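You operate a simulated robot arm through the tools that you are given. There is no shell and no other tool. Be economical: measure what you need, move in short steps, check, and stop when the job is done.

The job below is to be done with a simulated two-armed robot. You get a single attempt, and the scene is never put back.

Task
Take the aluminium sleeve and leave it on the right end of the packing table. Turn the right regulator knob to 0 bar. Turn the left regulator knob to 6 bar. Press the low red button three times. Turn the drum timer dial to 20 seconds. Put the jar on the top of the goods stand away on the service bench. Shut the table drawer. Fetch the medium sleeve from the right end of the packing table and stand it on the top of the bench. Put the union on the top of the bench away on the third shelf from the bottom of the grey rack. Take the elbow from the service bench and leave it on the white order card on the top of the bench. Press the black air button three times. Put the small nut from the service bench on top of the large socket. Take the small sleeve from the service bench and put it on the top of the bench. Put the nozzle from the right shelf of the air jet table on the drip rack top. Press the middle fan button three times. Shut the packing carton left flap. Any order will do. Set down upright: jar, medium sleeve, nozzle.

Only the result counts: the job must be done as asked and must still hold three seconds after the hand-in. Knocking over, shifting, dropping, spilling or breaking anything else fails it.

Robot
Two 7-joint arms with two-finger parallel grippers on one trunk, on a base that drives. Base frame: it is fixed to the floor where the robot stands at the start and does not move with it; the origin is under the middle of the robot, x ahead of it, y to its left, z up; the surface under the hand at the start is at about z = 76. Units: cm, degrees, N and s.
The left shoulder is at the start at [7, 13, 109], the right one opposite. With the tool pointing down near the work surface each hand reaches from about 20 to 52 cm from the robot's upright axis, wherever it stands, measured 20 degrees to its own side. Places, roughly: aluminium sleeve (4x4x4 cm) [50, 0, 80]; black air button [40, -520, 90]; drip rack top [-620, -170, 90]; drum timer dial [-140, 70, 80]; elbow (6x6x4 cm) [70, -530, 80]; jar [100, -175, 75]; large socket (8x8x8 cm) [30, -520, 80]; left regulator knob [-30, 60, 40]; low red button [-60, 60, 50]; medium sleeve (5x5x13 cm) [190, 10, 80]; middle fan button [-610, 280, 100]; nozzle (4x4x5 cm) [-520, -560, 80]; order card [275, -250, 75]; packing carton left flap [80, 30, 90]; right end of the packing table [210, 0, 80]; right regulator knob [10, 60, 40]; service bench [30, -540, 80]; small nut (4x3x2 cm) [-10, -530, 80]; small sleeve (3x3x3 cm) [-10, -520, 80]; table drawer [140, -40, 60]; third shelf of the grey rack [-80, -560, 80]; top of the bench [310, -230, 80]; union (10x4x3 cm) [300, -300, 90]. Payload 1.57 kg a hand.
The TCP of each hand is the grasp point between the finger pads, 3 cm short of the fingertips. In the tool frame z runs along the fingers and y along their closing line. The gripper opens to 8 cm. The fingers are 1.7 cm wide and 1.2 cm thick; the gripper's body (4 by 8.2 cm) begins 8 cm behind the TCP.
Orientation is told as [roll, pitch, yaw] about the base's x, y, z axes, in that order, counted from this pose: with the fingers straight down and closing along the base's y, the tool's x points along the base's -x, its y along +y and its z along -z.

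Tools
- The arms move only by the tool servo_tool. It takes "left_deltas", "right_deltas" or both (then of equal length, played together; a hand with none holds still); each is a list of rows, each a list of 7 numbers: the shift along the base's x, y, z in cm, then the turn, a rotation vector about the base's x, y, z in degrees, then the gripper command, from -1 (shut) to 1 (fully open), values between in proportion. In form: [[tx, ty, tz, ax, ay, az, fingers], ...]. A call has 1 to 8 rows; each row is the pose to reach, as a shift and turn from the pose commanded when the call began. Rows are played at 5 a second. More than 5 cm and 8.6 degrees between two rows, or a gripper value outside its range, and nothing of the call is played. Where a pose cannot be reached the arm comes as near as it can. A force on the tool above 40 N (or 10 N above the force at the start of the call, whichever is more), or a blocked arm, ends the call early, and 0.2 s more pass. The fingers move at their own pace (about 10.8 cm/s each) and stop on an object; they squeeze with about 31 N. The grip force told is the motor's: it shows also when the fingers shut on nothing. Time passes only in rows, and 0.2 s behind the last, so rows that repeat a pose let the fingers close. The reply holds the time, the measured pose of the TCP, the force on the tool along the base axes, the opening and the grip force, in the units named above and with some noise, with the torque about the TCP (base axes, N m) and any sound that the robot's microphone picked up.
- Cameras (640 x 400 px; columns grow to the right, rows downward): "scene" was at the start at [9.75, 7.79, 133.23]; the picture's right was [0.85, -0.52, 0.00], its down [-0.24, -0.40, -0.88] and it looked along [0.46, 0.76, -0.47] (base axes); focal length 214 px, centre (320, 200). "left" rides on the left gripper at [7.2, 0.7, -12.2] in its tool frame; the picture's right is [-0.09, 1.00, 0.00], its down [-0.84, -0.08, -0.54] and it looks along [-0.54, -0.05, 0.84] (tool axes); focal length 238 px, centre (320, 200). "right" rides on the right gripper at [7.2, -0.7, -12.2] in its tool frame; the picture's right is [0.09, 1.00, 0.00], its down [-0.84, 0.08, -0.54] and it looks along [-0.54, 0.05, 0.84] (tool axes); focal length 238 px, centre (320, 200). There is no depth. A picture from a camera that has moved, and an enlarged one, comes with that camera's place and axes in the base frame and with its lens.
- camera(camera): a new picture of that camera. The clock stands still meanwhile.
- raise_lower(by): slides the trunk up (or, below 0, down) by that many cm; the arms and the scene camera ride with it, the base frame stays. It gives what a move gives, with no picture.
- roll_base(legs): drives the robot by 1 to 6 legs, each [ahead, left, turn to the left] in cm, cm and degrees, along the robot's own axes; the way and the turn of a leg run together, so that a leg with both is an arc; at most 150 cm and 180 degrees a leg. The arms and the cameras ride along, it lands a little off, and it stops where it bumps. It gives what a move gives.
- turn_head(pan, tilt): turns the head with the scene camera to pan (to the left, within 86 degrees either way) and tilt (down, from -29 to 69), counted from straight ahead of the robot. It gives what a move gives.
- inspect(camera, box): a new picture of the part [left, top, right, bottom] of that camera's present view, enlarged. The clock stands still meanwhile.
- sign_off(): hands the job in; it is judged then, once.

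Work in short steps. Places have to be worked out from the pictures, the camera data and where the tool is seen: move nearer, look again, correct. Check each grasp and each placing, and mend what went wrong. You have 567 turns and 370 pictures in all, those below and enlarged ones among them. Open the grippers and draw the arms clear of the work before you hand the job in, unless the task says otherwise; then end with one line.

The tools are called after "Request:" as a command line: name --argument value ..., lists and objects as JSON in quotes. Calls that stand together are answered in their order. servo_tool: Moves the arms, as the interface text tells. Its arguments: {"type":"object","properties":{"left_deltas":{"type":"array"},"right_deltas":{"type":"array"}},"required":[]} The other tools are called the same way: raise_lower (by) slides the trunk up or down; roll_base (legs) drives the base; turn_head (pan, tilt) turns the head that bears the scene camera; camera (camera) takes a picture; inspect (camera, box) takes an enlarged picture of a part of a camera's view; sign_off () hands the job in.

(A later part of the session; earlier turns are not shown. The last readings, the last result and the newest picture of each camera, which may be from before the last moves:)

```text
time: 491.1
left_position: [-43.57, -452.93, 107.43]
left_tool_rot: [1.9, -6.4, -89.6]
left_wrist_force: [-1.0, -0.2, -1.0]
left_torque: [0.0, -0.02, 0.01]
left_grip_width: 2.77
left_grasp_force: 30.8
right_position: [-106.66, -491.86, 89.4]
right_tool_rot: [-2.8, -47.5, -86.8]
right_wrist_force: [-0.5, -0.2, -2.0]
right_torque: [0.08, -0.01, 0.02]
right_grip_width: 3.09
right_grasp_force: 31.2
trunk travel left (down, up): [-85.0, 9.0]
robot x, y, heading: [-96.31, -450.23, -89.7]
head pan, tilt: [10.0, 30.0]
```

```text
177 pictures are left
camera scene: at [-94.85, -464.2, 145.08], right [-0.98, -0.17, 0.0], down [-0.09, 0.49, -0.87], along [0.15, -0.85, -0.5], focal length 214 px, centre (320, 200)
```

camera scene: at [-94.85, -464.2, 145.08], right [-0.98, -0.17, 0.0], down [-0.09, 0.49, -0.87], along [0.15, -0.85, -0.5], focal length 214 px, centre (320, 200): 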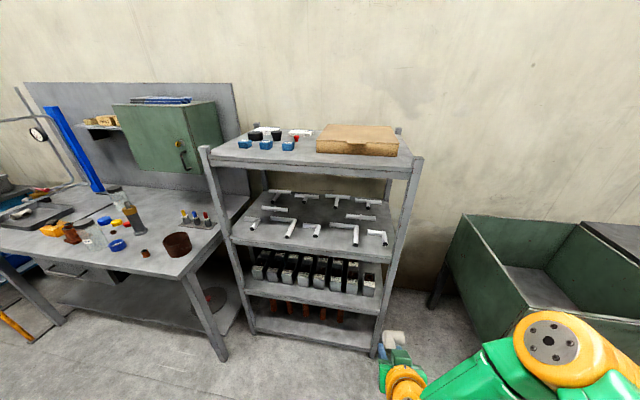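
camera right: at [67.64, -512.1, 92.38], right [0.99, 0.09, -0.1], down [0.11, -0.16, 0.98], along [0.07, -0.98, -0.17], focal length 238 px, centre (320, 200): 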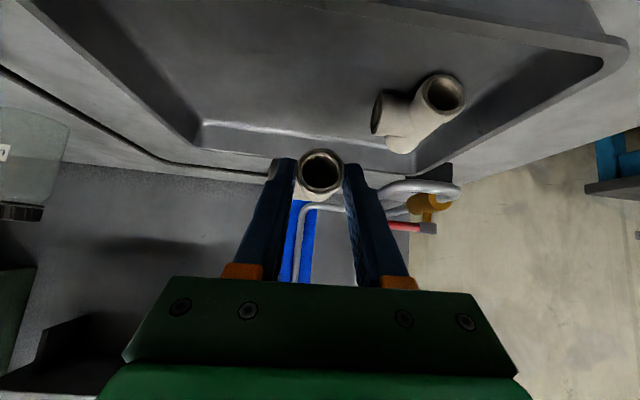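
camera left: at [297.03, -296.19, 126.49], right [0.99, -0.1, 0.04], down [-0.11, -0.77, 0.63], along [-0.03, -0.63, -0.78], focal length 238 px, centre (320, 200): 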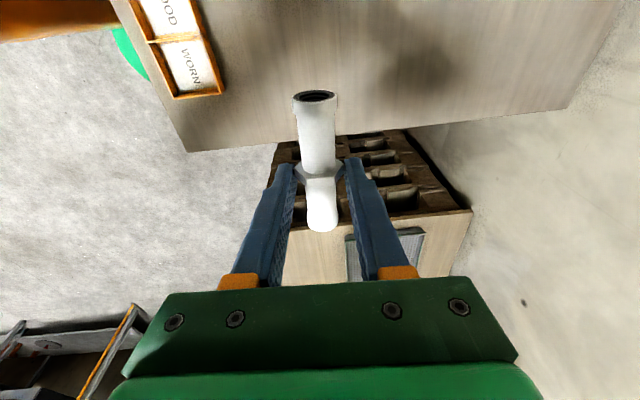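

The left grip width dropped to 2.8: the union may be slipping. Check the left camera.

Request:
camera --camera "left"

Request:
inspect --camera "scene" --box '[220, 120, 430, 280]'

```text
176 pictures are left
camera left: at [-43.31, -444.43, 118.81], right [1.0, -0.08, 0.04], down [-0.09, -0.77, 0.63], along [-0.02, -0.63, -0.78], focal length 238 px, centre (320, 200)
```

left: 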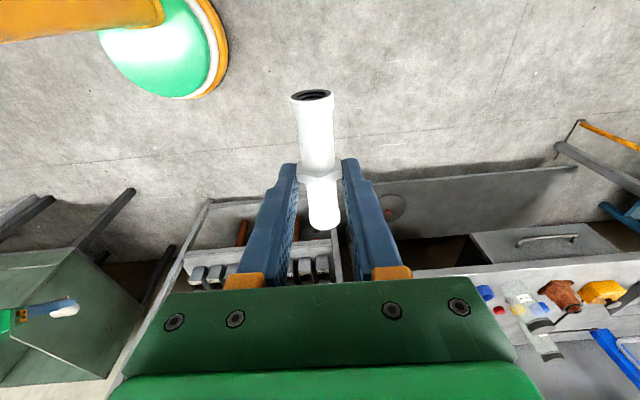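

```text
2.50 times, centred on (325, 200) of scene
camera zoom: at [-94.85, -464.2, 145.08], right [-0.98, -0.17, 0.0], down [-0.09, 0.49, -0.87], along [0.15, -0.85, -0.5], focal length 536 px, centre (308, 200)
```

zoom: 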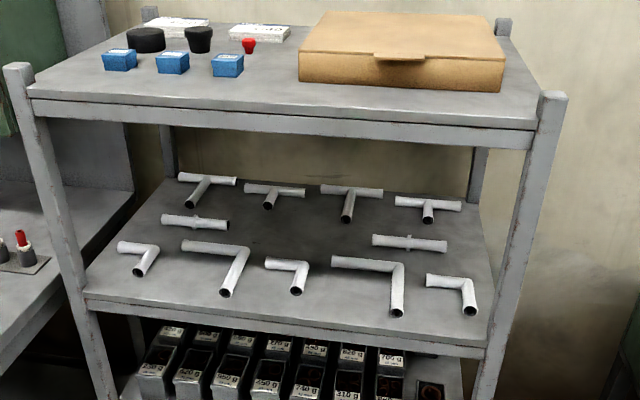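

The union is still held near its collar. The third shelf (z≈79) has a free middle spot near (-76,-560); top shelf lip at z≈113. First I tuck the right hand (with the elbow) back and upright.

Request:
servo_tool --right_deltas '[[-2, 2.5, 1, 7.7, 0, 0, -1], [-4, 5, 2, 15.4, 0, 0, -1], [-6, 8, 4, 23, 0, 0, -1], [-8, 11, 6, 31, 0, 0, -1], [-10, 14, 8, 39, 0, 0, -1], [-12, 17, 10, 46.5, 0, 0, -1]]'

Request:
camera --camera "right"

```text
time: 492.5
left_position: [-43.58, -452.84, 107.48]
left_tool_rot: [2.0, -6.6, -89.6]
left_wrist_force: [-0.1, 0.2, -0.9]
left_torque: [0.0, 0.0, -0.02]
left_grip_width: 2.78
left_grasp_force: 30.7
right_position: [-118.76, -474.73, 99.4]
right_tool_rot: [-0.4, -1.0, -87.7]
right_wrist_force: [0.0, -0.4, -1.7]
right_torque: [0.02, -0.01, 0.0]
right_grip_width: 3.09
right_grasp_force: 31.5
trunk travel left (down, up): [-85.0, 9.0]
robot x, y, heading: [-96.35, -450.33, -89.9]
head pan, tilt: [10.0, 30.0]
```

```text
174 pictures are left
camera right: at [-119.65, -467.45, 111.48], right [0.99, 0.13, -0.01], down [0.11, -0.82, 0.56], along [0.06, -0.55, -0.83], focal length 238 px, centre (320, 200)
```

right: 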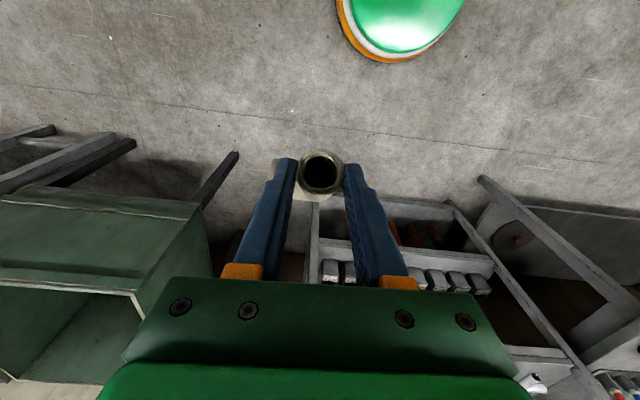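

Now I bring the left hand with the union to the front.

Request:
servo_tool --left_deltas '[[-2, -4.5, 0, 0, 0, 0, -1], [-4.5, -8.7, 0, 0, 0, 0, -1], [-8, -12, 0, 0, 0, 0, -1], [-11.5, -15, 0, 0, 0, 0, -1], [-15, -18, 0, 0, 0, 0, -1], [-18.5, -21, 0, 0, 0, 0, -1], [-22, -24, 0, 0, 0, 0, -1], [-25.5, -27, 0, 0, 0, 0, -1]]'

Request:
servo_tool --left_deltas '[[-1, -2, 0, -7.5, 0, 0, -1], [-2, -4, 0, -15, 0, 0, -1], [-3, -6, 0, -22.5, 0, 0, -1], [-4, -8, 0, -30, 0, 0, -1], [-5, -10, 0, -37.5, 0, 0, -1], [-5, -12, 0, -44, 0, 0, -1]]'

Request:
camera --camera "left"

```text
time: 494.3
left_position: [-69.16, -479.82, 107.53]
left_tool_rot: [2.0, -6.6, -89.5]
left_wrist_force: [-0.3, 0.9, -1.6]
left_torque: [0.03, -0.07, 0.01]
left_grip_width: 2.77
left_grasp_force: 30.9
right_position: [-118.81, -474.92, 99.35]
right_tool_rot: [-0.3, -1.0, -87.9]
right_wrist_force: [-0.2, 0.5, -3.1]
right_torque: [0.04, -0.02, -0.03]
right_grip_width: 3.12
right_grasp_force: 30.6
trunk travel left (down, up): [-85.0, 9.0]
robot x, y, heading: [-96.49, -450.09, -90.0]
head pan, tilt: [10.0, 30.0]
```

```text
time: 495.7
left_position: [-74.04, -491.83, 107.16]
left_tool_rot: [1.5, -50.4, -89.3]
left_wrist_force: [0.5, -0.2, -0.5]
left_torque: [0.01, 0.03, 0.03]
left_grip_width: 2.78
left_grasp_force: 31.4
right_position: [-118.72, -474.8, 99.45]
right_tool_rot: [-0.5, -1.1, -87.9]
right_wrist_force: [0.0, -0.1, -2.0]
right_torque: [0.02, 0.0, -0.01]
right_grip_width: 3.08
right_grasp_force: 31.2
trunk travel left (down, up): [-85.0, 9.0]
robot x, y, heading: [-96.71, -450.17, -90.0]
head pan, tilt: [10.0, 30.0]
```

```text
173 pictures are left
camera left: at [-73.86, -477.83, 109.46], right [1.0, -0.03, 0.09], down [-0.09, -0.12, 0.99], along [-0.02, -0.99, -0.12], focal length 238 px, centre (320, 200)
```

left: 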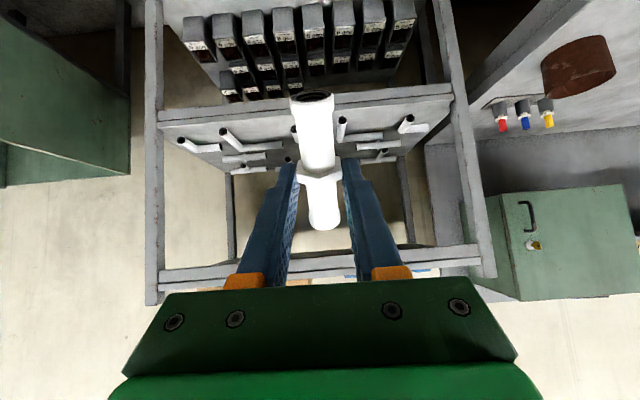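

I lower the trunk 16 cm and drive in slowly: first 35 cm ahead and 4 right, then look.

Request:
raise_lower --by -16

Request:
roll_base --legs '[[35, -4, 0]]'

Request:
camera --camera "left"

Request:
turn_head --pan 15 --tilt 20

Request:
camera --camera "scene"

```text
time: 497.5
left_position: [-74.07, -491.71, 91.19]
left_tool_rot: [1.5, -50.4, -89.4]
left_wrist_force: [-0.6, -0.8, -0.6]
left_torque: [0.0, -0.01, 0.03]
left_grip_width: 2.79
left_grasp_force: 30.6
right_position: [-118.69, -474.79, 83.36]
right_tool_rot: [-0.5, -0.9, -87.9]
right_wrist_force: [0.3, 0.6, -2.2]
right_torque: [-0.01, -0.05, -0.01]
right_grip_width: 3.1
right_grasp_force: 31.0
trunk travel left (down, up): [-69.0, 25.0]
robot x, y, heading: [-96.46, -449.87, -89.7]
head pan, tilt: [10.0, 30.0]
```

```text
time: 499.8
left_position: [-78.03, -526.95, 91.23]
left_tool_rot: [1.5, -50.5, -89.4]
left_wrist_force: [-0.1, -0.2, -0.2]
left_torque: [0.0, 0.01, -0.03]
left_grip_width: 2.78
left_grasp_force: 31.3
right_position: [-122.8, -510.12, 83.35]
right_tool_rot: [-0.6, -1.1, -87.8]
right_wrist_force: [0.1, 0.5, -1.4]
right_torque: [0.01, 0.01, 0.02]
right_grip_width: 3.07
right_grasp_force: 30.6
trunk travel left (down, up): [-69.0, 25.0]
robot x, y, heading: [-100.3, -485.45, -90.0]
head pan, tilt: [10.0, 30.0]
```

```text
172 pictures are left
camera left: at [-77.9, -513.01, 93.52], right [1.0, -0.03, 0.09], down [-0.09, -0.12, 0.99], along [-0.02, -0.99, -0.12], focal length 238 px, centre (320, 200)
```

left: 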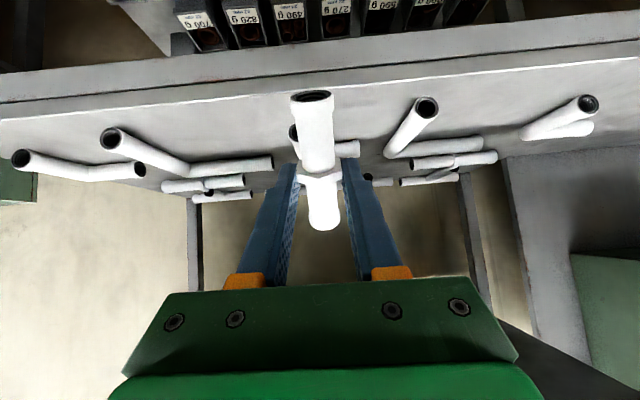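

```text
time: 500.5
left_position: [-78.02, -527.08, 91.2]
left_tool_rot: [1.5, -50.5, -89.4]
left_wrist_force: [-0.7, 0.0, -0.2]
left_torque: [-0.01, 0.01, -0.01]
left_grip_width: 2.79
left_grasp_force: 31.1
right_position: [-122.75, -510.17, 83.45]
right_tool_rot: [-0.5, -0.9, -87.9]
right_wrist_force: [0.2, -1.0, -2.4]
right_torque: [0.01, 0.01, 0.01]
right_grip_width: 3.09
right_grasp_force: 30.7
trunk travel left (down, up): [-69.0, 25.0]
robot x, y, heading: [-100.51, -485.61, -90.0]
head pan, tilt: [15.0, 20.0]
```

```text
171 pictures are left
camera scene: at [-98.05, -499.62, 130.68], right [-0.97, -0.26, 0.0], down [-0.09, 0.33, -0.94], along [0.24, -0.91, -0.34], focal length 214 px, centre (320, 200)
```

scene: 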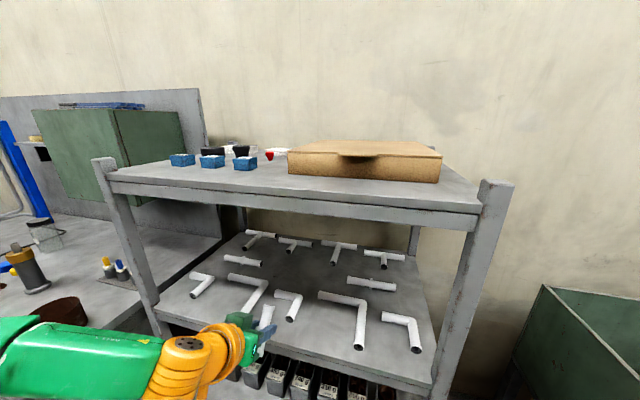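

The free spot is at about (-77.5,-559). I drive 20 cm further in at this height and check.

Request:
roll_base --legs '[[19, 0, 0]]'

Request:
camera --camera "left"

Request:
turn_head --pan 25 --tilt 25

Request:
camera --camera "scene"

```text
time: 502.1
left_position: [-78.25, -546.29, 91.23]
left_tool_rot: [1.5, -50.6, -89.5]
left_wrist_force: [0.1, 0.2, -0.3]
left_torque: [0.01, -0.01, 0.02]
left_grip_width: 2.79
left_grasp_force: 31.0
right_position: [-122.86, -529.29, 83.41]
right_tool_rot: [-0.5, -1.2, -88.0]
right_wrist_force: [0.3, -0.7, -1.8]
right_torque: [0.04, 0.0, 0.03]
right_grip_width: 3.07
right_grasp_force: 30.8
trunk travel left (down, up): [-69.0, 25.0]
robot x, y, heading: [-100.66, -504.71, -89.9]
head pan, tilt: [15.0, 20.0]
```

```text
170 pictures are left
camera left: at [-77.95, -532.24, 93.54], right [1.0, -0.03, 0.09], down [-0.09, -0.12, 0.99], along [-0.02, -0.99, -0.12], focal length 238 px, centre (320, 200)
```

left: 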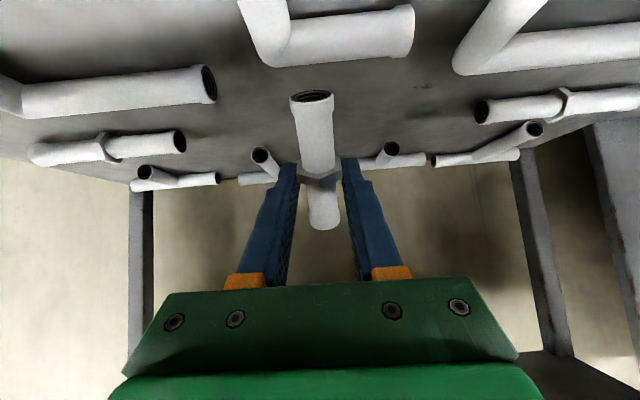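

```text
time: 502.8
left_position: [-78.13, -546.35, 91.06]
left_tool_rot: [1.5, -50.4, -89.4]
left_wrist_force: [-0.1, 0.3, -0.3]
left_torque: [0.01, 0.03, 0.0]
left_grip_width: 2.81
left_grasp_force: 31.8
right_position: [-122.64, -529.24, 83.43]
right_tool_rot: [-0.5, -1.0, -87.9]
right_wrist_force: [-0.7, 0.3, -2.9]
right_torque: [0.0, -0.02, 0.01]
right_grip_width: 3.08
right_grasp_force: 31.3
trunk travel left (down, up): [-69.0, 25.0]
robot x, y, heading: [-100.9, -504.78, -89.9]
head pan, tilt: [25.0, 25.0]
```

```text
169 pictures are left
camera scene: at [-96.58, -518.22, 129.88], right [-0.91, -0.42, 0.0], down [-0.18, 0.38, -0.91], along [0.38, -0.82, -0.42], focal length 214 px, centre (320, 200)
```

scene: 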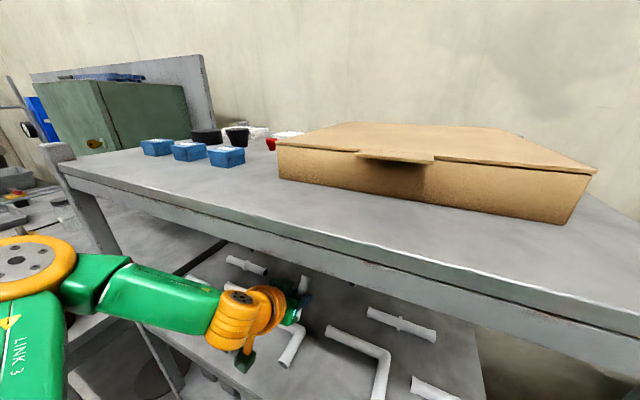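

Clear inside. I extend 10 cm further by servo.

Request:
servo_tool --left_deltas '[[0.3, -3.5, 0, 0, 0, 0, -1], [0.6, -7, 0, 0, 0, 0, -1], [0.9, -10.5, 0, 0, 0, 0, -1]]'

Request:
camera --camera "left"

```text
time: 503.6
left_position: [-77.11, -556.61, 91.28]
left_tool_rot: [1.6, -50.4, -89.6]
left_wrist_force: [0.0, -0.3, -1.4]
left_torque: [0.01, -0.01, -0.02]
left_grip_width: 2.78
left_grasp_force: 31.6
right_position: [-122.77, -529.46, 83.38]
right_tool_rot: [-0.5, -1.0, -88.0]
right_wrist_force: [0.3, -0.2, -1.4]
right_torque: [0.04, -0.01, 0.05]
right_grip_width: 3.08
right_grasp_force: 31.0
trunk travel left (down, up): [-69.0, 25.0]
robot x, y, heading: [-100.54, -504.37, -89.6]
head pan, tilt: [25.0, 25.0]
```

```text
168 pictures are left
camera left: at [-76.94, -542.63, 93.61], right [1.0, -0.03, 0.09], down [-0.09, -0.12, 0.99], along [-0.02, -0.99, -0.12], focal length 238 px, centre (320, 200)
```

left: 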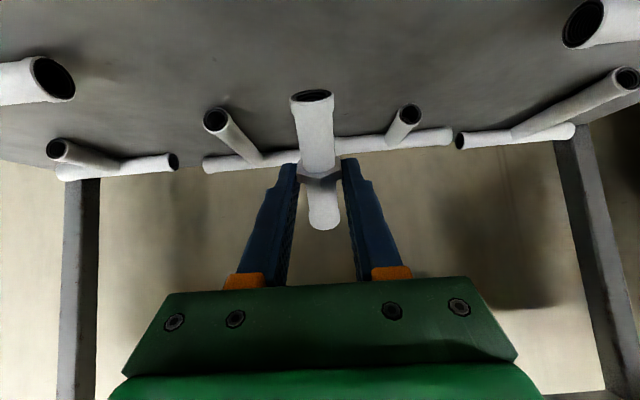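

The union is between the T-stems. I lower: 6 cm first, then in small steps so the lower end pivots the union flat.

Request:
raise_lower --by -6

Request:
raise_lower --by -1.5

Request:
camera --camera "left"

```text
time: 504.6
left_position: [-77.35, -556.24, 85.63]
left_tool_rot: [1.7, -50.7, -89.7]
left_wrist_force: [-1.3, -1.5, 15.9]
left_torque: [0.15, 0.05, 0.02]
left_grip_width: 2.77
left_grasp_force: 31.0
right_position: [-123.0, -529.16, 77.36]
right_tool_rot: [-0.4, -1.2, -87.9]
right_wrist_force: [0.3, 0.7, -1.4]
right_torque: [0.02, -0.04, -0.02]
right_grip_width: 3.09
right_grasp_force: 31.0
trunk travel left (down, up): [-63.0, 31.0]
robot x, y, heading: [-100.11, -504.74, -90.0]
head pan, tilt: [25.0, 25.0]
```

```text
time: 505.3
left_position: [-77.24, -556.46, 84.52]
left_tool_rot: [1.7, -51.5, -89.8]
left_wrist_force: [-1.5, 0.6, 14.7]
left_torque: [-0.26, 0.24, -0.26]
left_grip_width: 2.19
left_grasp_force: 30.9
right_position: [-122.94, -529.08, 75.87]
right_tool_rot: [-0.5, -1.2, -88.1]
right_wrist_force: [1.1, -0.4, -1.3]
right_torque: [0.07, -0.03, -0.01]
right_grip_width: 3.07
right_grasp_force: 31.1
trunk travel left (down, up): [-61.5, 32.5]
robot x, y, heading: [-100.59, -504.79, -89.9]
head pan, tilt: [25.0, 25.0]
stopped: the force on the tool passed its limit at 41 N (the readings are from after the stop); the commanded pose is now the measured one
```

```text
167 pictures are left
camera left: at [-77.04, -542.44, 86.61], right [1.0, -0.03, 0.09], down [-0.09, -0.1, 0.99], along [-0.02, -0.99, -0.1], focal length 238 px, centre (320, 200)
```

left: 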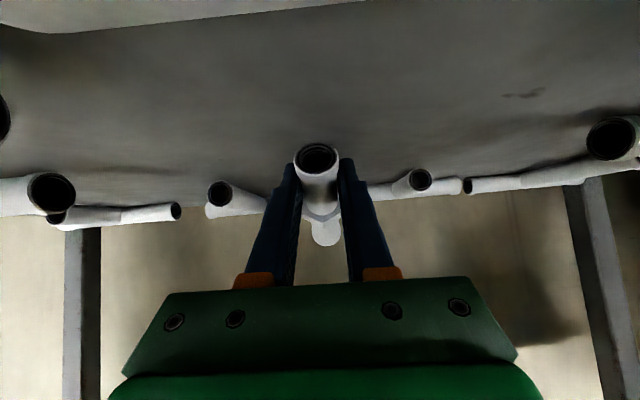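

The union is pivoting flat. A bit lower still.

Request:
raise_lower --by -1.2

Request:
camera --camera "left"

```text
time: 505.7
left_position: [-77.3, -556.63, 84.64]
left_tool_rot: [1.8, -52.5, -89.8]
left_wrist_force: [0.0, 2.7, 15.8]
left_torque: [-0.24, 0.27, -0.26]
left_grip_width: 2.17
left_grasp_force: 30.9
right_position: [-122.88, -529.0, 75.39]
right_tool_rot: [-0.4, -1.3, -88.0]
right_wrist_force: [0.3, -0.5, -2.2]
right_torque: [0.04, -0.03, 0.03]
right_grip_width: 3.07
right_grasp_force: 30.6
trunk travel left (down, up): [-60.8, 33.2]
robot x, y, heading: [-100.07, -504.76, -90.1]
head pan, tilt: [25.0, 25.0]
stopped: the force on the tool passed its limit at 47 N (the readings are from after the stop); the commanded pose is now the measured one
```

```text
166 pictures are left
camera left: at [-77.02, -542.61, 86.35], right [1.0, -0.03, 0.09], down [-0.09, -0.08, 0.99], along [-0.02, -1.0, -0.09], focal length 238 px, centre (320, 200)
```

left: 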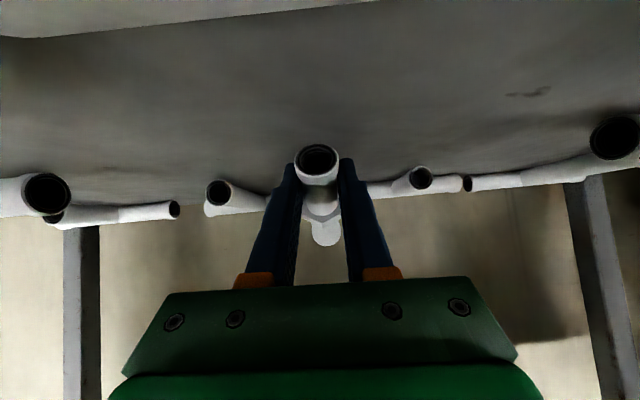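

The fingertips bear on the shelf and the union is within ~20° of flat. I open gently.

Request:
servo_tool --left_deltas '[[0, 0, 0, 0, 0, 0, -0.35], [0, 0, 0, 0, 0, 0, -0.25], [0, 0, 0, 0, 0, 0, -0.1], [0, 0, 0, 0, 0, 0, 0.1], [0, 0, 0, 0, 0, 0, 0.3]]'

Request:
camera --camera "left"

```text
time: 506.9
left_position: [-76.81, -556.53, 84.46]
left_tool_rot: [1.5, -52.4, -89.3]
left_wrist_force: [14.5, -5.1, 34.0]
left_torque: [-0.81, 0.37, 0.56]
left_grip_width: 3.9
left_grasp_force: 0.1
right_position: [-122.71, -528.87, 75.44]
right_tool_rot: [-0.6, -1.3, -87.9]
right_wrist_force: [1.0, 0.2, -1.5]
right_torque: [0.06, 0.01, 0.0]
right_grip_width: 3.08
right_grasp_force: 31.4
trunk travel left (down, up): [-60.8, 33.2]
robot x, y, heading: [-100.11, -504.67, -90.4]
head pan, tilt: [25.0, 25.0]
```

```text
165 pictures are left
camera left: at [-76.72, -542.44, 86.35], right [1.0, -0.02, 0.09], down [-0.09, -0.08, 0.99], along [-0.02, -1.0, -0.09], focal length 238 px, centre (320, 200)
```

left: 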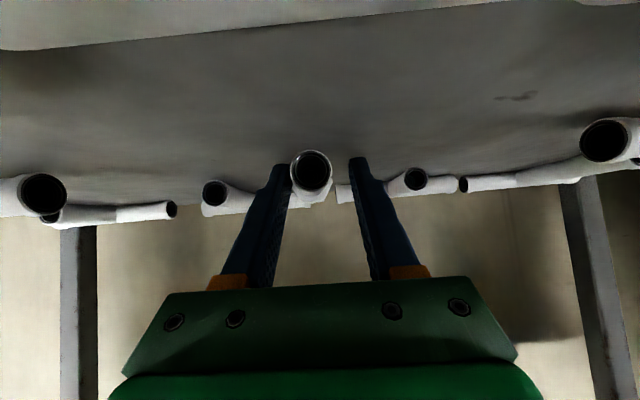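

The union lies flat. I raise a little and back out.

Request:
raise_lower --by 3

Request:
raise_lower --by 3

Request:
roll_base --legs '[[-26, 0, 0]]'

Request:
camera --camera "left"

```text
time: 507.6
left_position: [-77.13, -556.82, 86.99]
left_tool_rot: [1.7, -51.7, -89.7]
left_wrist_force: [-0.7, 0.7, 0.4]
left_torque: [-0.02, 0.0, -0.02]
left_grip_width: 5.21
left_grasp_force: 0.2
right_position: [-122.9, -529.32, 78.25]
right_tool_rot: [-0.5, -1.0, -88.1]
right_wrist_force: [-0.2, 0.6, -2.4]
right_torque: [0.04, -0.01, 0.01]
right_grip_width: 3.07
right_grasp_force: 31.0
trunk travel left (down, up): [-63.8, 30.2]
robot x, y, heading: [-100.25, -504.77, -90.3]
head pan, tilt: [25.0, 25.0]
```

```text
time: 508.4
left_position: [-77.04, -556.89, 90.01]
left_tool_rot: [1.7, -51.8, -89.7]
left_wrist_force: [0.2, 0.1, 0.2]
left_torque: [-0.01, 0.0, 0.03]
left_grip_width: 5.2
left_grasp_force: 0.0
right_position: [-122.85, -529.3, 81.28]
right_tool_rot: [-0.4, -1.0, -88.0]
right_wrist_force: [-0.2, -0.2, -2.3]
right_torque: [0.05, 0.0, 0.0]
right_grip_width: 3.1
right_grasp_force: 31.5
trunk travel left (down, up): [-66.8, 27.2]
robot x, y, heading: [-100.58, -504.6, -89.8]
head pan, tilt: [25.0, 25.0]
```

```text
time: 510.2
left_position: [-76.8, -531.35, 90.06]
left_tool_rot: [1.7, -51.8, -89.5]
left_wrist_force: [-0.9, 0.3, 0.8]
left_torque: [-0.02, 0.05, -0.02]
left_grip_width: 5.2
left_grasp_force: 0.0
right_position: [-122.8, -503.98, 81.23]
right_tool_rot: [-0.5, -1.0, -87.7]
right_wrist_force: [-0.6, -0.5, -1.7]
right_torque: [0.07, -0.02, 0.0]
right_grip_width: 3.08
right_grasp_force: 30.9
trunk travel left (down, up): [-66.8, 27.2]
robot x, y, heading: [-100.55, -479.3, -89.7]
head pan, tilt: [25.0, 25.0]
```

```text
164 pictures are left
camera left: at [-76.76, -517.37, 92.0], right [1.0, -0.02, 0.09], down [-0.09, -0.09, 0.99], along [-0.01, -1.0, -0.1], focal length 238 px, centre (320, 200)
```

left: 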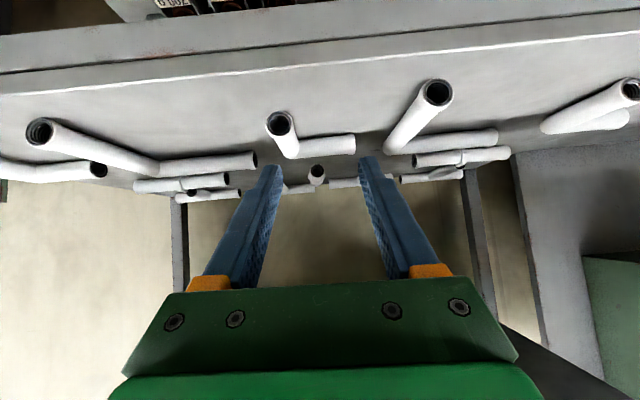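

Union is in place, neighbours undisturbed. Next the small sleeve (-14,-518): I back off, straighten the left hand, and drive right of it.

Request:
roll_base --legs '[[-16, 0, 0]]'

Request:
servo_tool --left_deltas '[[0, 2, 1, 7.5, 0, 0, 0.3], [0, 4, 2, 15, 0, 0, 0.3], [0, 6, 3, 22.5, 0, 0, 0.3], [0, 8, 4, 30, 0, 0, 0.3], [0, 10, 5, 37.5, 0, 0, 0.3], [0, 12, 6, 45, 0, 0, 0.3], [0, 13, 7, 51.5, 0, 0, 0.3]]'

Request:
raise_lower --by 10

Request:
roll_base --legs '[[0, 68, 0], [15, 0, 0]]'

Request:
camera --camera "left"

```text
time: 511.7
left_position: [-76.85, -515.07, 90.07]
left_tool_rot: [1.7, -51.8, -89.3]
left_wrist_force: [0.9, 0.6, -0.3]
left_torque: [0.02, 0.02, 0.03]
left_grip_width: 5.19
left_grasp_force: 0.1
right_position: [-122.71, -487.69, 81.25]
right_tool_rot: [-0.5, -1.0, -87.5]
right_wrist_force: [-0.7, 1.2, -3.1]
right_torque: [0.03, -0.01, 0.03]
right_grip_width: 3.1
right_grasp_force: 30.9
trunk travel left (down, up): [-66.8, 27.2]
robot x, y, heading: [-100.6, -462.93, -89.6]
head pan, tilt: [25.0, 25.0]
```

```text
time: 513.3
left_position: [-76.77, -501.9, 97.27]
left_tool_rot: [2.3, -0.2, -89.6]
left_wrist_force: [-0.5, 0.4, 0.3]
left_torque: [-0.05, 0.0, -0.01]
left_grip_width: 5.22
left_grasp_force: 0.1
right_position: [-122.83, -487.74, 81.24]
right_tool_rot: [-0.5, -1.0, -87.6]
right_wrist_force: [-0.2, 0.1, -1.9]
right_torque: [0.05, -0.03, -0.03]
right_grip_width: 3.09
right_grasp_force: 31.2
trunk travel left (down, up): [-66.8, 27.2]
robot x, y, heading: [-100.68, -462.56, -89.8]
head pan, tilt: [25.0, 25.0]
```

```text
time: 514.6
left_position: [-76.89, -501.8, 107.17]
left_tool_rot: [2.3, -0.4, -89.5]
left_wrist_force: [0.2, 0.2, -1.2]
left_torque: [0.01, 0.05, -0.02]
left_grip_width: 5.21
left_grasp_force: 0.0
right_position: [-122.8, -487.72, 91.35]
right_tool_rot: [-0.5, -0.9, -87.6]
right_wrist_force: [0.1, 0.5, -2.0]
right_torque: [0.06, -0.03, 0.0]
right_grip_width: 3.08
right_grasp_force: 31.4
trunk travel left (down, up): [-76.8, 17.2]
robot x, y, heading: [-100.84, -462.97, -89.7]
head pan, tilt: [25.0, 25.0]
```

```text
time: 519.5
left_position: [-6.89, -516.83, 107.28]
left_tool_rot: [2.2, -0.5, -90.0]
left_wrist_force: [0.3, 0.8, -0.4]
left_torque: [-0.02, -0.01, 0.03]
left_grip_width: 5.2
left_grasp_force: 0.1
right_position: [-52.7, -502.45, 91.32]
right_tool_rot: [-0.6, -1.2, -88.1]
right_wrist_force: [-0.6, 0.1, -1.9]
right_torque: [0.02, 0.02, 0.01]
right_grip_width: 3.08
right_grasp_force: 31.2
trunk travel left (down, up): [-76.8, 17.2]
robot x, y, heading: [-30.37, -478.01, -89.8]
head pan, tilt: [25.0, 25.0]
```

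```text
163 pictures are left
camera left: at [-6.69, -509.62, 119.51], right [0.99, -0.09, 0.04], down [-0.1, -0.83, 0.55], along [-0.02, -0.55, -0.84], focal length 238 px, centre (320, 200)
```

left: 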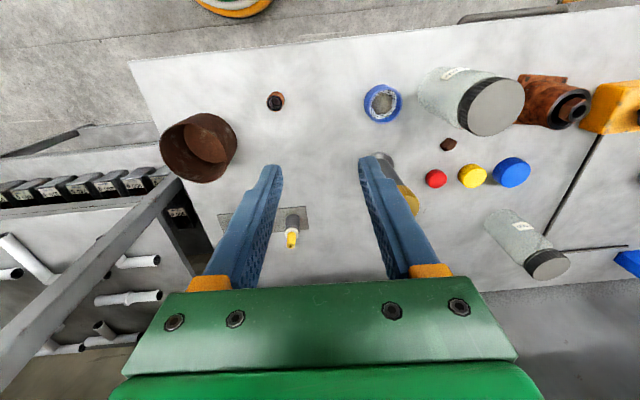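

Small sleeve at about (-12.2,-516.1). I go above it.

Request:
servo_tool --left_deltas '[[-2.5, 0.3, -3, 0, 0, 0, 0.25], [-5.3, 0.7, -6, 0, 0, 0, 0.25], [-5.3, 0.7, -10.5, 0, 0, 0, 0.25], [-5.3, 0.7, -15, 0, 0, 0, 0.25]]'

Request:
camera --camera "left"

```text
time: 520.5
left_position: [-12.61, -516.49, 91.99]
left_tool_rot: [2.4, -0.4, -89.9]
left_wrist_force: [-0.8, 0.1, -0.2]
left_torque: [-0.02, 0.02, 0.0]
left_grip_width: 5.03
left_grasp_force: 0.1
right_position: [-52.67, -502.67, 91.18]
right_tool_rot: [-0.5, -1.0, -87.9]
right_wrist_force: [0.0, 0.3, -1.4]
right_torque: [0.06, -0.03, 0.03]
right_grip_width: 3.09
right_grasp_force: 30.8
trunk travel left (down, up): [-76.8, 17.2]
robot x, y, heading: [-30.39, -477.94, -89.8]
head pan, tilt: [25.0, 25.0]
```

```text
162 pictures are left
camera left: at [-12.31, -509.29, 104.27], right [1.0, -0.09, 0.04], down [-0.1, -0.83, 0.54], along [-0.02, -0.55, -0.84], focal length 238 px, centre (320, 200)
```

left: 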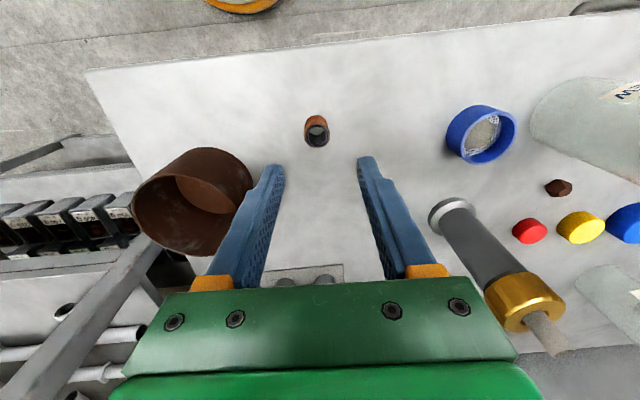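

Aligned. Descend and grip.

Request:
servo_tool --left_deltas '[[0.2, 0.5, -3, 0, 0, 0, 0.25], [0.2, 0.5, -6, 0, 0, 0, 0.25], [0.2, 0.5, -8.4, 0, 0, 0, 0.25], [0.2, 0.5, -8.4, 0, 0, 0, -1], [0.2, 0.5, -8.4, 0, 0, 0, -1], [0.2, 0.5, -8.4, 0, 0, 0, -1]]'

Request:
servo_tool --left_deltas '[[0, 0, 4, 0, 0, 0, -1], [0, 0, 8, 0, 0, 0, -1], [0, 0, 12, 0, 0, 0, -1], [0, 2, 16, 0, 0, 0, -1]]'

Request:
camera --camera "left"

```text
time: 521.9
left_position: [-10.91, -514.81, 85.2]
left_tool_rot: [2.3, -0.4, -90.0]
left_wrist_force: [0.6, 0.3, 0.2]
left_torque: [0.02, -0.01, -0.03]
left_grip_width: 0.0
left_grasp_force: 21.4
left hand out of reach, approached as far as the arm can: row 2, 3, 4, 5, 6
right_position: [-52.74, -502.58, 91.24]
right_tool_rot: [-0.4, -1.1, -88.0]
right_wrist_force: [0.2, 0.1, -1.8]
right_torque: [0.03, -0.01, 0.03]
right_grip_width: 3.06
right_grasp_force: 31.3
trunk travel left (down, up): [-76.8, 17.2]
robot x, y, heading: [-30.2, -478.26, -89.8]
head pan, tilt: [25.0, 25.0]
```

```text
time: 522.9
left_position: [-11.23, -512.49, 101.01]
left_tool_rot: [2.4, -0.5, -89.9]
left_wrist_force: [-0.3, -0.1, -0.1]
left_torque: [-0.02, 0.0, 0.0]
left_grip_width: 0.0
left_grasp_force: 21.4
right_position: [-52.71, -502.43, 91.33]
right_tool_rot: [-0.5, -1.2, -88.0]
right_wrist_force: [0.2, 0.0, -2.3]
right_torque: [0.03, -0.01, 0.02]
right_grip_width: 3.08
right_grasp_force: 31.4
trunk travel left (down, up): [-76.8, 17.2]
robot x, y, heading: [-30.35, -477.83, -90.0]
head pan, tilt: [25.0, 25.0]
```

```text
161 pictures are left
camera left: at [-11.19, -505.3, 113.22], right [0.99, -0.09, 0.04], down [-0.1, -0.83, 0.54], along [-0.02, -0.55, -0.84], focal length 238 px, centre (320, 200)
```

left: 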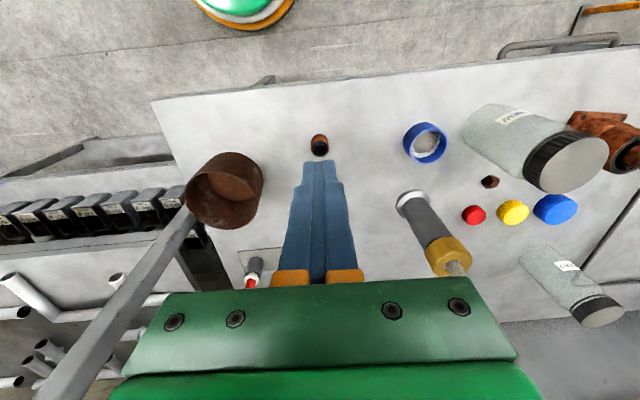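

Height limit again; sleeve still stands near (-11.5,-516.3). I lower the trunk 12 cm and re-measure.

Request:
raise_lower --by -10

Request:
servo_tool --left_deltas '[[0, -1, 0, 0, 0, 0, 0.25], [-0.5, -2.5, 0, 0, 0, 0, 0.25]]'

Request:
camera --camera "left"

```text
time: 524.2
left_position: [-11.34, -512.69, 90.86]
left_tool_rot: [2.3, -0.3, -90.0]
left_wrist_force: [0.0, 0.4, -0.1]
left_torque: [0.02, 0.04, 0.02]
left_grip_width: 0.02
left_grasp_force: 21.2
right_position: [-52.74, -502.53, 81.35]
right_tool_rot: [-0.5, -1.1, -88.0]
right_wrist_force: [0.7, -0.4, -2.1]
right_torque: [0.06, -0.03, -0.01]
right_grip_width: 3.09
right_grasp_force: 30.6
trunk travel left (down, up): [-66.8, 27.2]
robot x, y, heading: [-30.22, -478.13, -90.0]
head pan, tilt: [25.0, 25.0]
```

```text
time: 524.8
left_position: [-11.75, -515.19, 90.74]
left_tool_rot: [2.3, -0.4, -90.0]
left_wrist_force: [-0.3, 0.4, -0.4]
left_torque: [0.0, -0.03, -0.02]
left_grip_width: 5.01
left_grasp_force: 0.0
right_position: [-52.65, -502.7, 81.2]
right_tool_rot: [-0.5, -1.0, -88.0]
right_wrist_force: [0.0, 0.4, -1.6]
right_torque: [0.07, 0.0, -0.03]
right_grip_width: 3.08
right_grasp_force: 31.7
trunk travel left (down, up): [-66.8, 27.2]
robot x, y, heading: [-30.29, -478.17, -89.9]
head pan, tilt: [25.0, 25.0]
```

```text
160 pictures are left
camera left: at [-11.58, -507.95, 103.03], right [0.99, -0.09, 0.04], down [-0.1, -0.83, 0.54], along [-0.02, -0.55, -0.84], focal length 238 px, centre (320, 200)
```

left: 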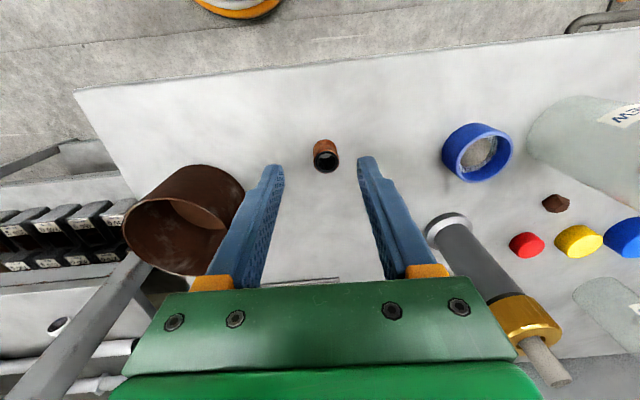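

Sleeve at (-11.2,-517). Descend and grip.

Request:
servo_tool --left_deltas '[[0.5, -1.7, -2, 0, 0, 0, 0.25], [0.5, -1.7, -5, 0, 0, 0, 0.25], [0.5, -1.7, -7.3, 0, 0, 0, 0.25], [0.5, -1.7, -7.3, 0, 0, 0, -1], [0.5, -1.7, -7.3, 0, 0, 0, -1], [0.5, -1.7, -7.3, 0, 0, 0, -1]]'

Request:
servo_tool --left_deltas '[[0, 0, 4, 0, 0, 0, -1], [0, 0, 8, 0, 0, 0, -1], [0, 0, 12, 0, 0, 0, -1], [0, 2, 16, 0, 0, 0, -1]]'

Request:
camera --camera "left"

```text
time: 526.2
left_position: [-11.26, -517.06, 83.47]
left_tool_rot: [2.3, -0.5, -90.1]
left_wrist_force: [-0.2, -0.2, -0.4]
left_torque: [0.01, 0.03, 0.0]
left_grip_width: 2.19
left_grasp_force: 30.7
right_position: [-52.7, -502.67, 81.34]
right_tool_rot: [-0.5, -1.0, -88.1]
right_wrist_force: [-0.1, -0.4, -1.7]
right_torque: [0.03, -0.01, -0.03]
right_grip_width: 3.12
right_grasp_force: 30.8
trunk travel left (down, up): [-66.8, 27.2]
robot x, y, heading: [-30.33, -477.97, -90.0]
head pan, tilt: [25.0, 25.0]
```

```text
time: 527.2
left_position: [-11.6, -515.09, 99.86]
left_tool_rot: [2.3, -0.5, -90.0]
left_wrist_force: [-1.1, -0.1, 0.4]
left_torque: [0.04, -0.01, 0.02]
left_grip_width: 2.15
left_grasp_force: 31.3
right_position: [-52.67, -502.45, 81.21]
right_tool_rot: [-0.5, -1.2, -88.0]
right_wrist_force: [0.1, 0.5, -1.7]
right_torque: [0.02, -0.01, 0.0]
right_grip_width: 3.09
right_grasp_force: 31.3
trunk travel left (down, up): [-66.8, 27.2]
robot x, y, heading: [-30.19, -477.86, -90.1]
head pan, tilt: [25.0, 25.0]
```

```text
159 pictures are left
camera left: at [-11.39, -507.78, 112.0], right [0.99, -0.09, 0.04], down [-0.1, -0.83, 0.55], along [-0.02, -0.55, -0.84], focal length 238 px, centre (320, 200)
```

left: 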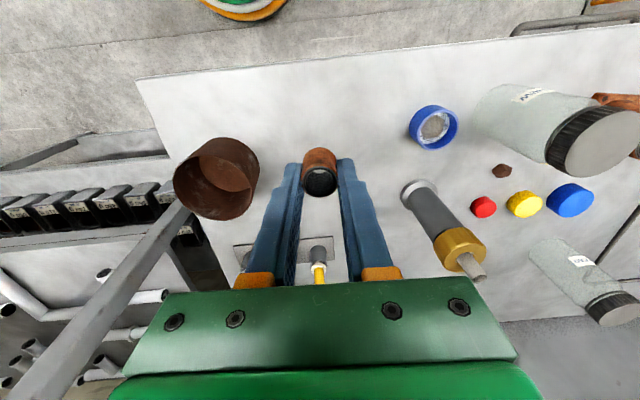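

Small sleeve held in the left, elbow in the right. I raise the trunk and drive to the bench: back, east, turn to heading 0, north to the order card.

Request:
raise_lower --by 22

Request:
roll_base --legs '[[-58, 0, 0], [0, 150, 0], [0, 78, 0], [0, 0, 90], [0, 140, 0]]'

Request:
turn_head --pan 0 --tilt 35

Request:
camera --camera "scene"

```text
time: 529.5
left_position: [-11.5, -515.32, 121.58]
left_tool_rot: [2.3, -0.4, -90.0]
left_wrist_force: [0.3, 0.2, -0.6]
left_torque: [0.0, -0.02, -0.03]
left_grip_width: 2.13
left_grasp_force: 31.0
right_position: [-52.76, -502.58, 103.23]
right_tool_rot: [-0.5, -1.0, -88.0]
right_wrist_force: [-0.5, 0.0, -1.8]
right_torque: [0.04, -0.02, -0.04]
right_grip_width: 3.07
right_grasp_force: 30.7
trunk travel left (down, up): [-88.8, 5.2]
robot x, y, heading: [-30.06, -478.2, -90.1]
head pan, tilt: [25.0, 25.0]
```

```text
time: 554.2
left_position: [241.99, -271.35, 121.66]
left_tool_rot: [2.3, -0.4, -1.7]
left_wrist_force: [-0.2, -0.4, -1.0]
left_torque: [0.01, 0.0, 0.01]
left_grip_width: 2.12
left_grasp_force: 30.9
right_position: [228.12, -312.09, 103.27]
right_tool_rot: [-0.5, -0.9, 0.2]
right_wrist_force: [-0.1, 0.1, -2.1]
right_torque: [0.03, 0.03, 0.03]
right_grip_width: 3.04
right_grasp_force: 31.6
trunk travel left (down, up): [-88.8, 5.2]
robot x, y, heading: [203.98, -288.87, -1.7]
head pan, tilt: [25.0, 25.0]
```

```text
time: 555.0
left_position: [241.9, -271.23, 121.76]
left_tool_rot: [2.3, -0.4, -1.7]
left_wrist_force: [1.8, 0.4, -1.5]
left_torque: [0.0, -0.01, 0.0]
left_grip_width: 2.15
left_grasp_force: 30.9
right_position: [228.08, -312.03, 103.22]
right_tool_rot: [-0.5, -1.0, 0.1]
right_wrist_force: [0.0, -0.2, -1.9]
right_torque: [0.0, 0.04, -0.02]
right_grip_width: 3.06
right_grasp_force: 31.2
trunk travel left (down, up): [-88.8, 5.2]
robot x, y, heading: [203.95, -288.77, -1.6]
head pan, tilt: [0.0, 35.0]
```

```text
158 pictures are left
camera scene: at [218.08, -289.35, 148.15], right [-0.03, -1.0, 0.0], down [-0.57, 0.02, -0.82], along [0.82, -0.03, -0.57], focal length 214 px, centre (320, 200)
```

scene: 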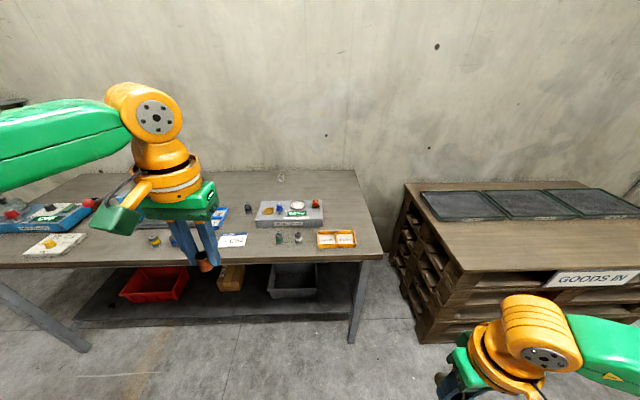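

Card at (281.2,-255.4). I drive to (234,-241) so the right hand faces the card, then tilt it 47° as when gripping.

Request:
roll_base --legs '[[28.7, 48.8, 1.6]]'

Request:
servo_tool --right_deltas '[[1, 1.5, 0, 0, -7.7, 0, -1], [2, 3, 0, 0, -15.4, 0, -1], [3, 4.5, 0, 0, -23, 0, -1], [4.5, 6, 0, 0, -30.8, 0, -1], [6, 7.5, 0, 0, -38.5, 0, -1], [8, 9, 0, 0, -46.5, 0, -1]]'

Request:
camera --camera "right"

```text
time: 558.2
left_position: [270.31, -222.75, 121.65]
left_tool_rot: [2.4, -0.5, 0.4]
left_wrist_force: [0.3, 0.1, -0.3]
left_torque: [0.0, 0.0, -0.01]
left_grip_width: 2.12
left_grasp_force: 30.6
right_position: [257.91, -263.97, 103.23]
right_tool_rot: [-0.4, -1.1, 2.2]
right_wrist_force: [0.1, -0.1, -3.1]
right_torque: [0.02, 0.06, -0.02]
right_grip_width: 3.03
right_grasp_force: 31.6
trunk travel left (down, up): [-88.8, 5.2]
robot x, y, heading: [233.26, -241.61, 0.1]
head pan, tilt: [0.0, 35.0]
```

```text
time: 559.6
left_position: [270.37, -222.52, 121.69]
left_tool_rot: [2.2, -0.4, 0.4]
left_wrist_force: [0.2, 0.5, -0.1]
left_torque: [0.0, 0.0, 0.03]
left_grip_width: 2.14
left_grasp_force: 31.4
right_position: [268.66, -253.53, 100.91]
right_tool_rot: [-3.0, -47.6, 3.3]
right_wrist_force: [-0.4, 0.2, -1.9]
right_torque: [0.0, 0.12, 0.0]
right_grip_width: 3.07
right_grasp_force: 30.6
right hand out of reach, approached as far as the arm can: row 1, 2, 3, 4, 5, 6
trunk travel left (down, up): [-88.8, 5.2]
robot x, y, heading: [233.65, -241.68, 0.1]
head pan, tilt: [0.0, 35.0]
```

```text
157 pictures are left
camera right: at [254.86, -254.55, 103.83], right [-0.08, 0.99, -0.1], down [0.16, 0.11, 0.98], along [0.98, 0.06, -0.17], focal length 238 px, centre (320, 200)
```

right: 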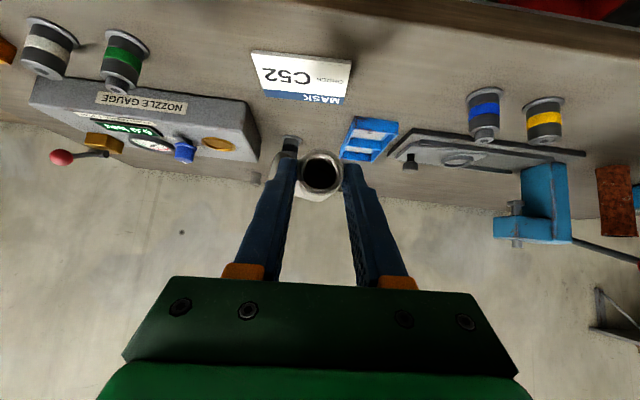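

Card centre about (280.6,-256). I use the base (+7.9 ahead, 1.5 right) and lower the trunk 9 cm.

Request:
roll_base --legs '[[7.9, -1.5, 0]]'

Request:
raise_lower --by -9

Request:
camera --camera "right"

Request:
inspect --camera "scene" --box '[280, 180, 480, 320]'

```text
time: 560.7
left_position: [277.72, -224.02, 121.83]
left_tool_rot: [2.2, -0.8, 0.2]
left_wrist_force: [-0.6, 0.4, -0.9]
left_torque: [0.0, -0.06, 0.02]
left_grip_width: 2.12
left_grasp_force: 30.8
right_position: [276.07, -255.21, 101.13]
right_tool_rot: [-3.1, -47.8, 3.3]
right_wrist_force: [-1.3, 0.1, -2.5]
right_torque: [0.0, 0.07, 0.0]
right_grip_width: 3.05
right_grasp_force: 30.9
trunk travel left (down, up): [-88.8, 5.2]
robot x, y, heading: [241.4, -243.03, 0.4]
head pan, tilt: [0.0, 35.0]
```

```text
time: 562.0
left_position: [278.42, -224.13, 112.61]
left_tool_rot: [2.3, -0.4, 0.2]
left_wrist_force: [-0.8, 0.3, 0.0]
left_torque: [-0.01, 0.0, 0.0]
left_grip_width: 2.16
left_grasp_force: 30.5
right_position: [276.53, -255.21, 91.93]
right_tool_rot: [-2.9, -47.5, 3.2]
right_wrist_force: [-0.2, -0.1, -1.7]
right_torque: [0.03, 0.08, -0.02]
right_grip_width: 3.06
right_grasp_force: 30.9
trunk travel left (down, up): [-79.8, 14.2]
robot x, y, heading: [241.2, -243.1, 0.1]
head pan, tilt: [0.0, 35.0]
```

```text
156 pictures are left
camera right: at [262.76, -256.15, 94.86], right [-0.08, 0.99, -0.1], down [0.16, 0.11, 0.98], along [0.98, 0.06, -0.17], focal length 238 px, centre (320, 200)
```

right: 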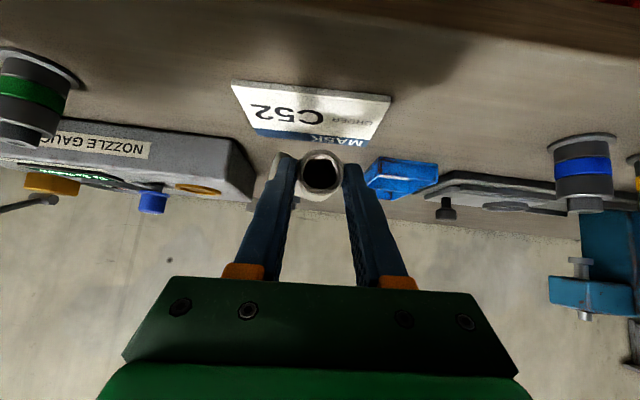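

```text
2.86 times, centred on (380, 250) of scene
camera zoom: at [255.09, -243.04, 139.16], right [0.0, -1.0, 0.0], down [-0.57, 0.0, -0.82], along [0.82, 0.0, -0.57], focal length 613 px, centre (149, 57)
```

zoom: 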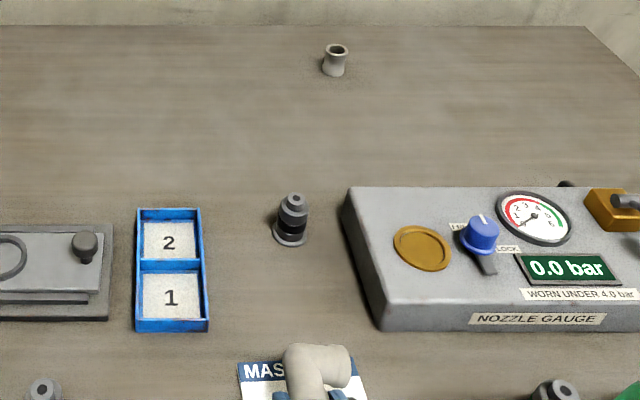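

Elbow hovers over the card. Lower in small steps.

Request:
raise_lower --by -2

Request:
raise_lower --by -0.8

```text
time: 562.6
left_position: [278.36, -224.12, 110.61]
left_tool_rot: [2.2, -0.4, 0.2]
left_wrist_force: [-0.5, -0.2, -0.7]
left_torque: [-0.01, 0.01, -0.03]
left_grip_width: 2.17
left_grasp_force: 31.7
right_position: [276.62, -255.21, 89.83]
right_tool_rot: [-2.8, -47.4, 3.3]
right_wrist_force: [-0.1, -0.7, -2.2]
right_torque: [-0.01, 0.07, -0.01]
right_grip_width: 3.03
right_grasp_force: 31.1
trunk travel left (down, up): [-77.8, 16.2]
robot x, y, heading: [241.46, -243.28, 0.1]
head pan, tilt: [0.0, 35.0]
```

```text
time: 563.2
left_position: [278.21, -224.08, 109.95]
left_tool_rot: [2.2, -0.5, 0.3]
left_wrist_force: [0.1, -0.5, -0.8]
left_torque: [0.01, 0.0, 0.0]
left_grip_width: 2.14
left_grasp_force: 30.9
right_position: [276.68, -255.14, 89.19]
right_tool_rot: [-3.0, -47.7, 3.3]
right_wrist_force: [0.9, -1.2, 11.0]
right_torque: [-0.41, -0.65, 0.04]
right_grip_width: 3.07
right_grasp_force: 31.1
trunk travel left (down, up): [-77.0, 17.0]
robot x, y, heading: [241.16, -243.1, -0.1]
head pan, tilt: [0.0, 35.0]
```

Contact. Release and retreat along the tool axis.

Request:
servo_tool --right_deltas '[[0, 0, 0, 0, 0, 0, -0.1], [0, 0, 0, 0, 0, 0, 0.25], [0, 0, 0, 0, 0, 0, 0.25], [-2.5, 0, 2.3, 0, 0, 0, 0.25], [-5.5, 0, 5, 0, 0, 0, 0.25]]'

Request:
camera --camera "right"

```text
time: 564.4
left_position: [278.36, -223.88, 109.77]
left_tool_rot: [2.1, -0.4, 0.2]
left_wrist_force: [-0.2, 0.3, -0.4]
left_torque: [-0.01, -0.03, -0.03]
left_grip_width: 2.13
left_grasp_force: 31.0
right_position: [275.47, -250.75, 91.83]
right_tool_rot: [-3.0, -47.5, 3.3]
right_wrist_force: [0.9, 0.6, 0.6]
right_torque: [-0.03, 0.04, -0.02]
right_grip_width: 4.99
right_grasp_force: 0.0
right hand out of reach, approached as far as the arm can: row 4, 5
trunk travel left (down, up): [-77.0, 17.0]
robot x, y, heading: [241.08, -242.93, 0.2]
head pan, tilt: [0.0, 35.0]
```

```text
154 pictures are left
camera right: at [261.65, -251.66, 94.67], right [-0.08, 0.99, -0.1], down [0.16, 0.12, 0.98], along [0.98, 0.06, -0.17], focal length 238 px, centre (320, 200)
```

right: 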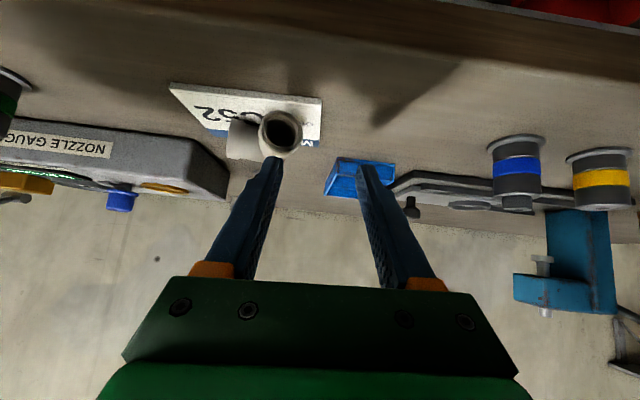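

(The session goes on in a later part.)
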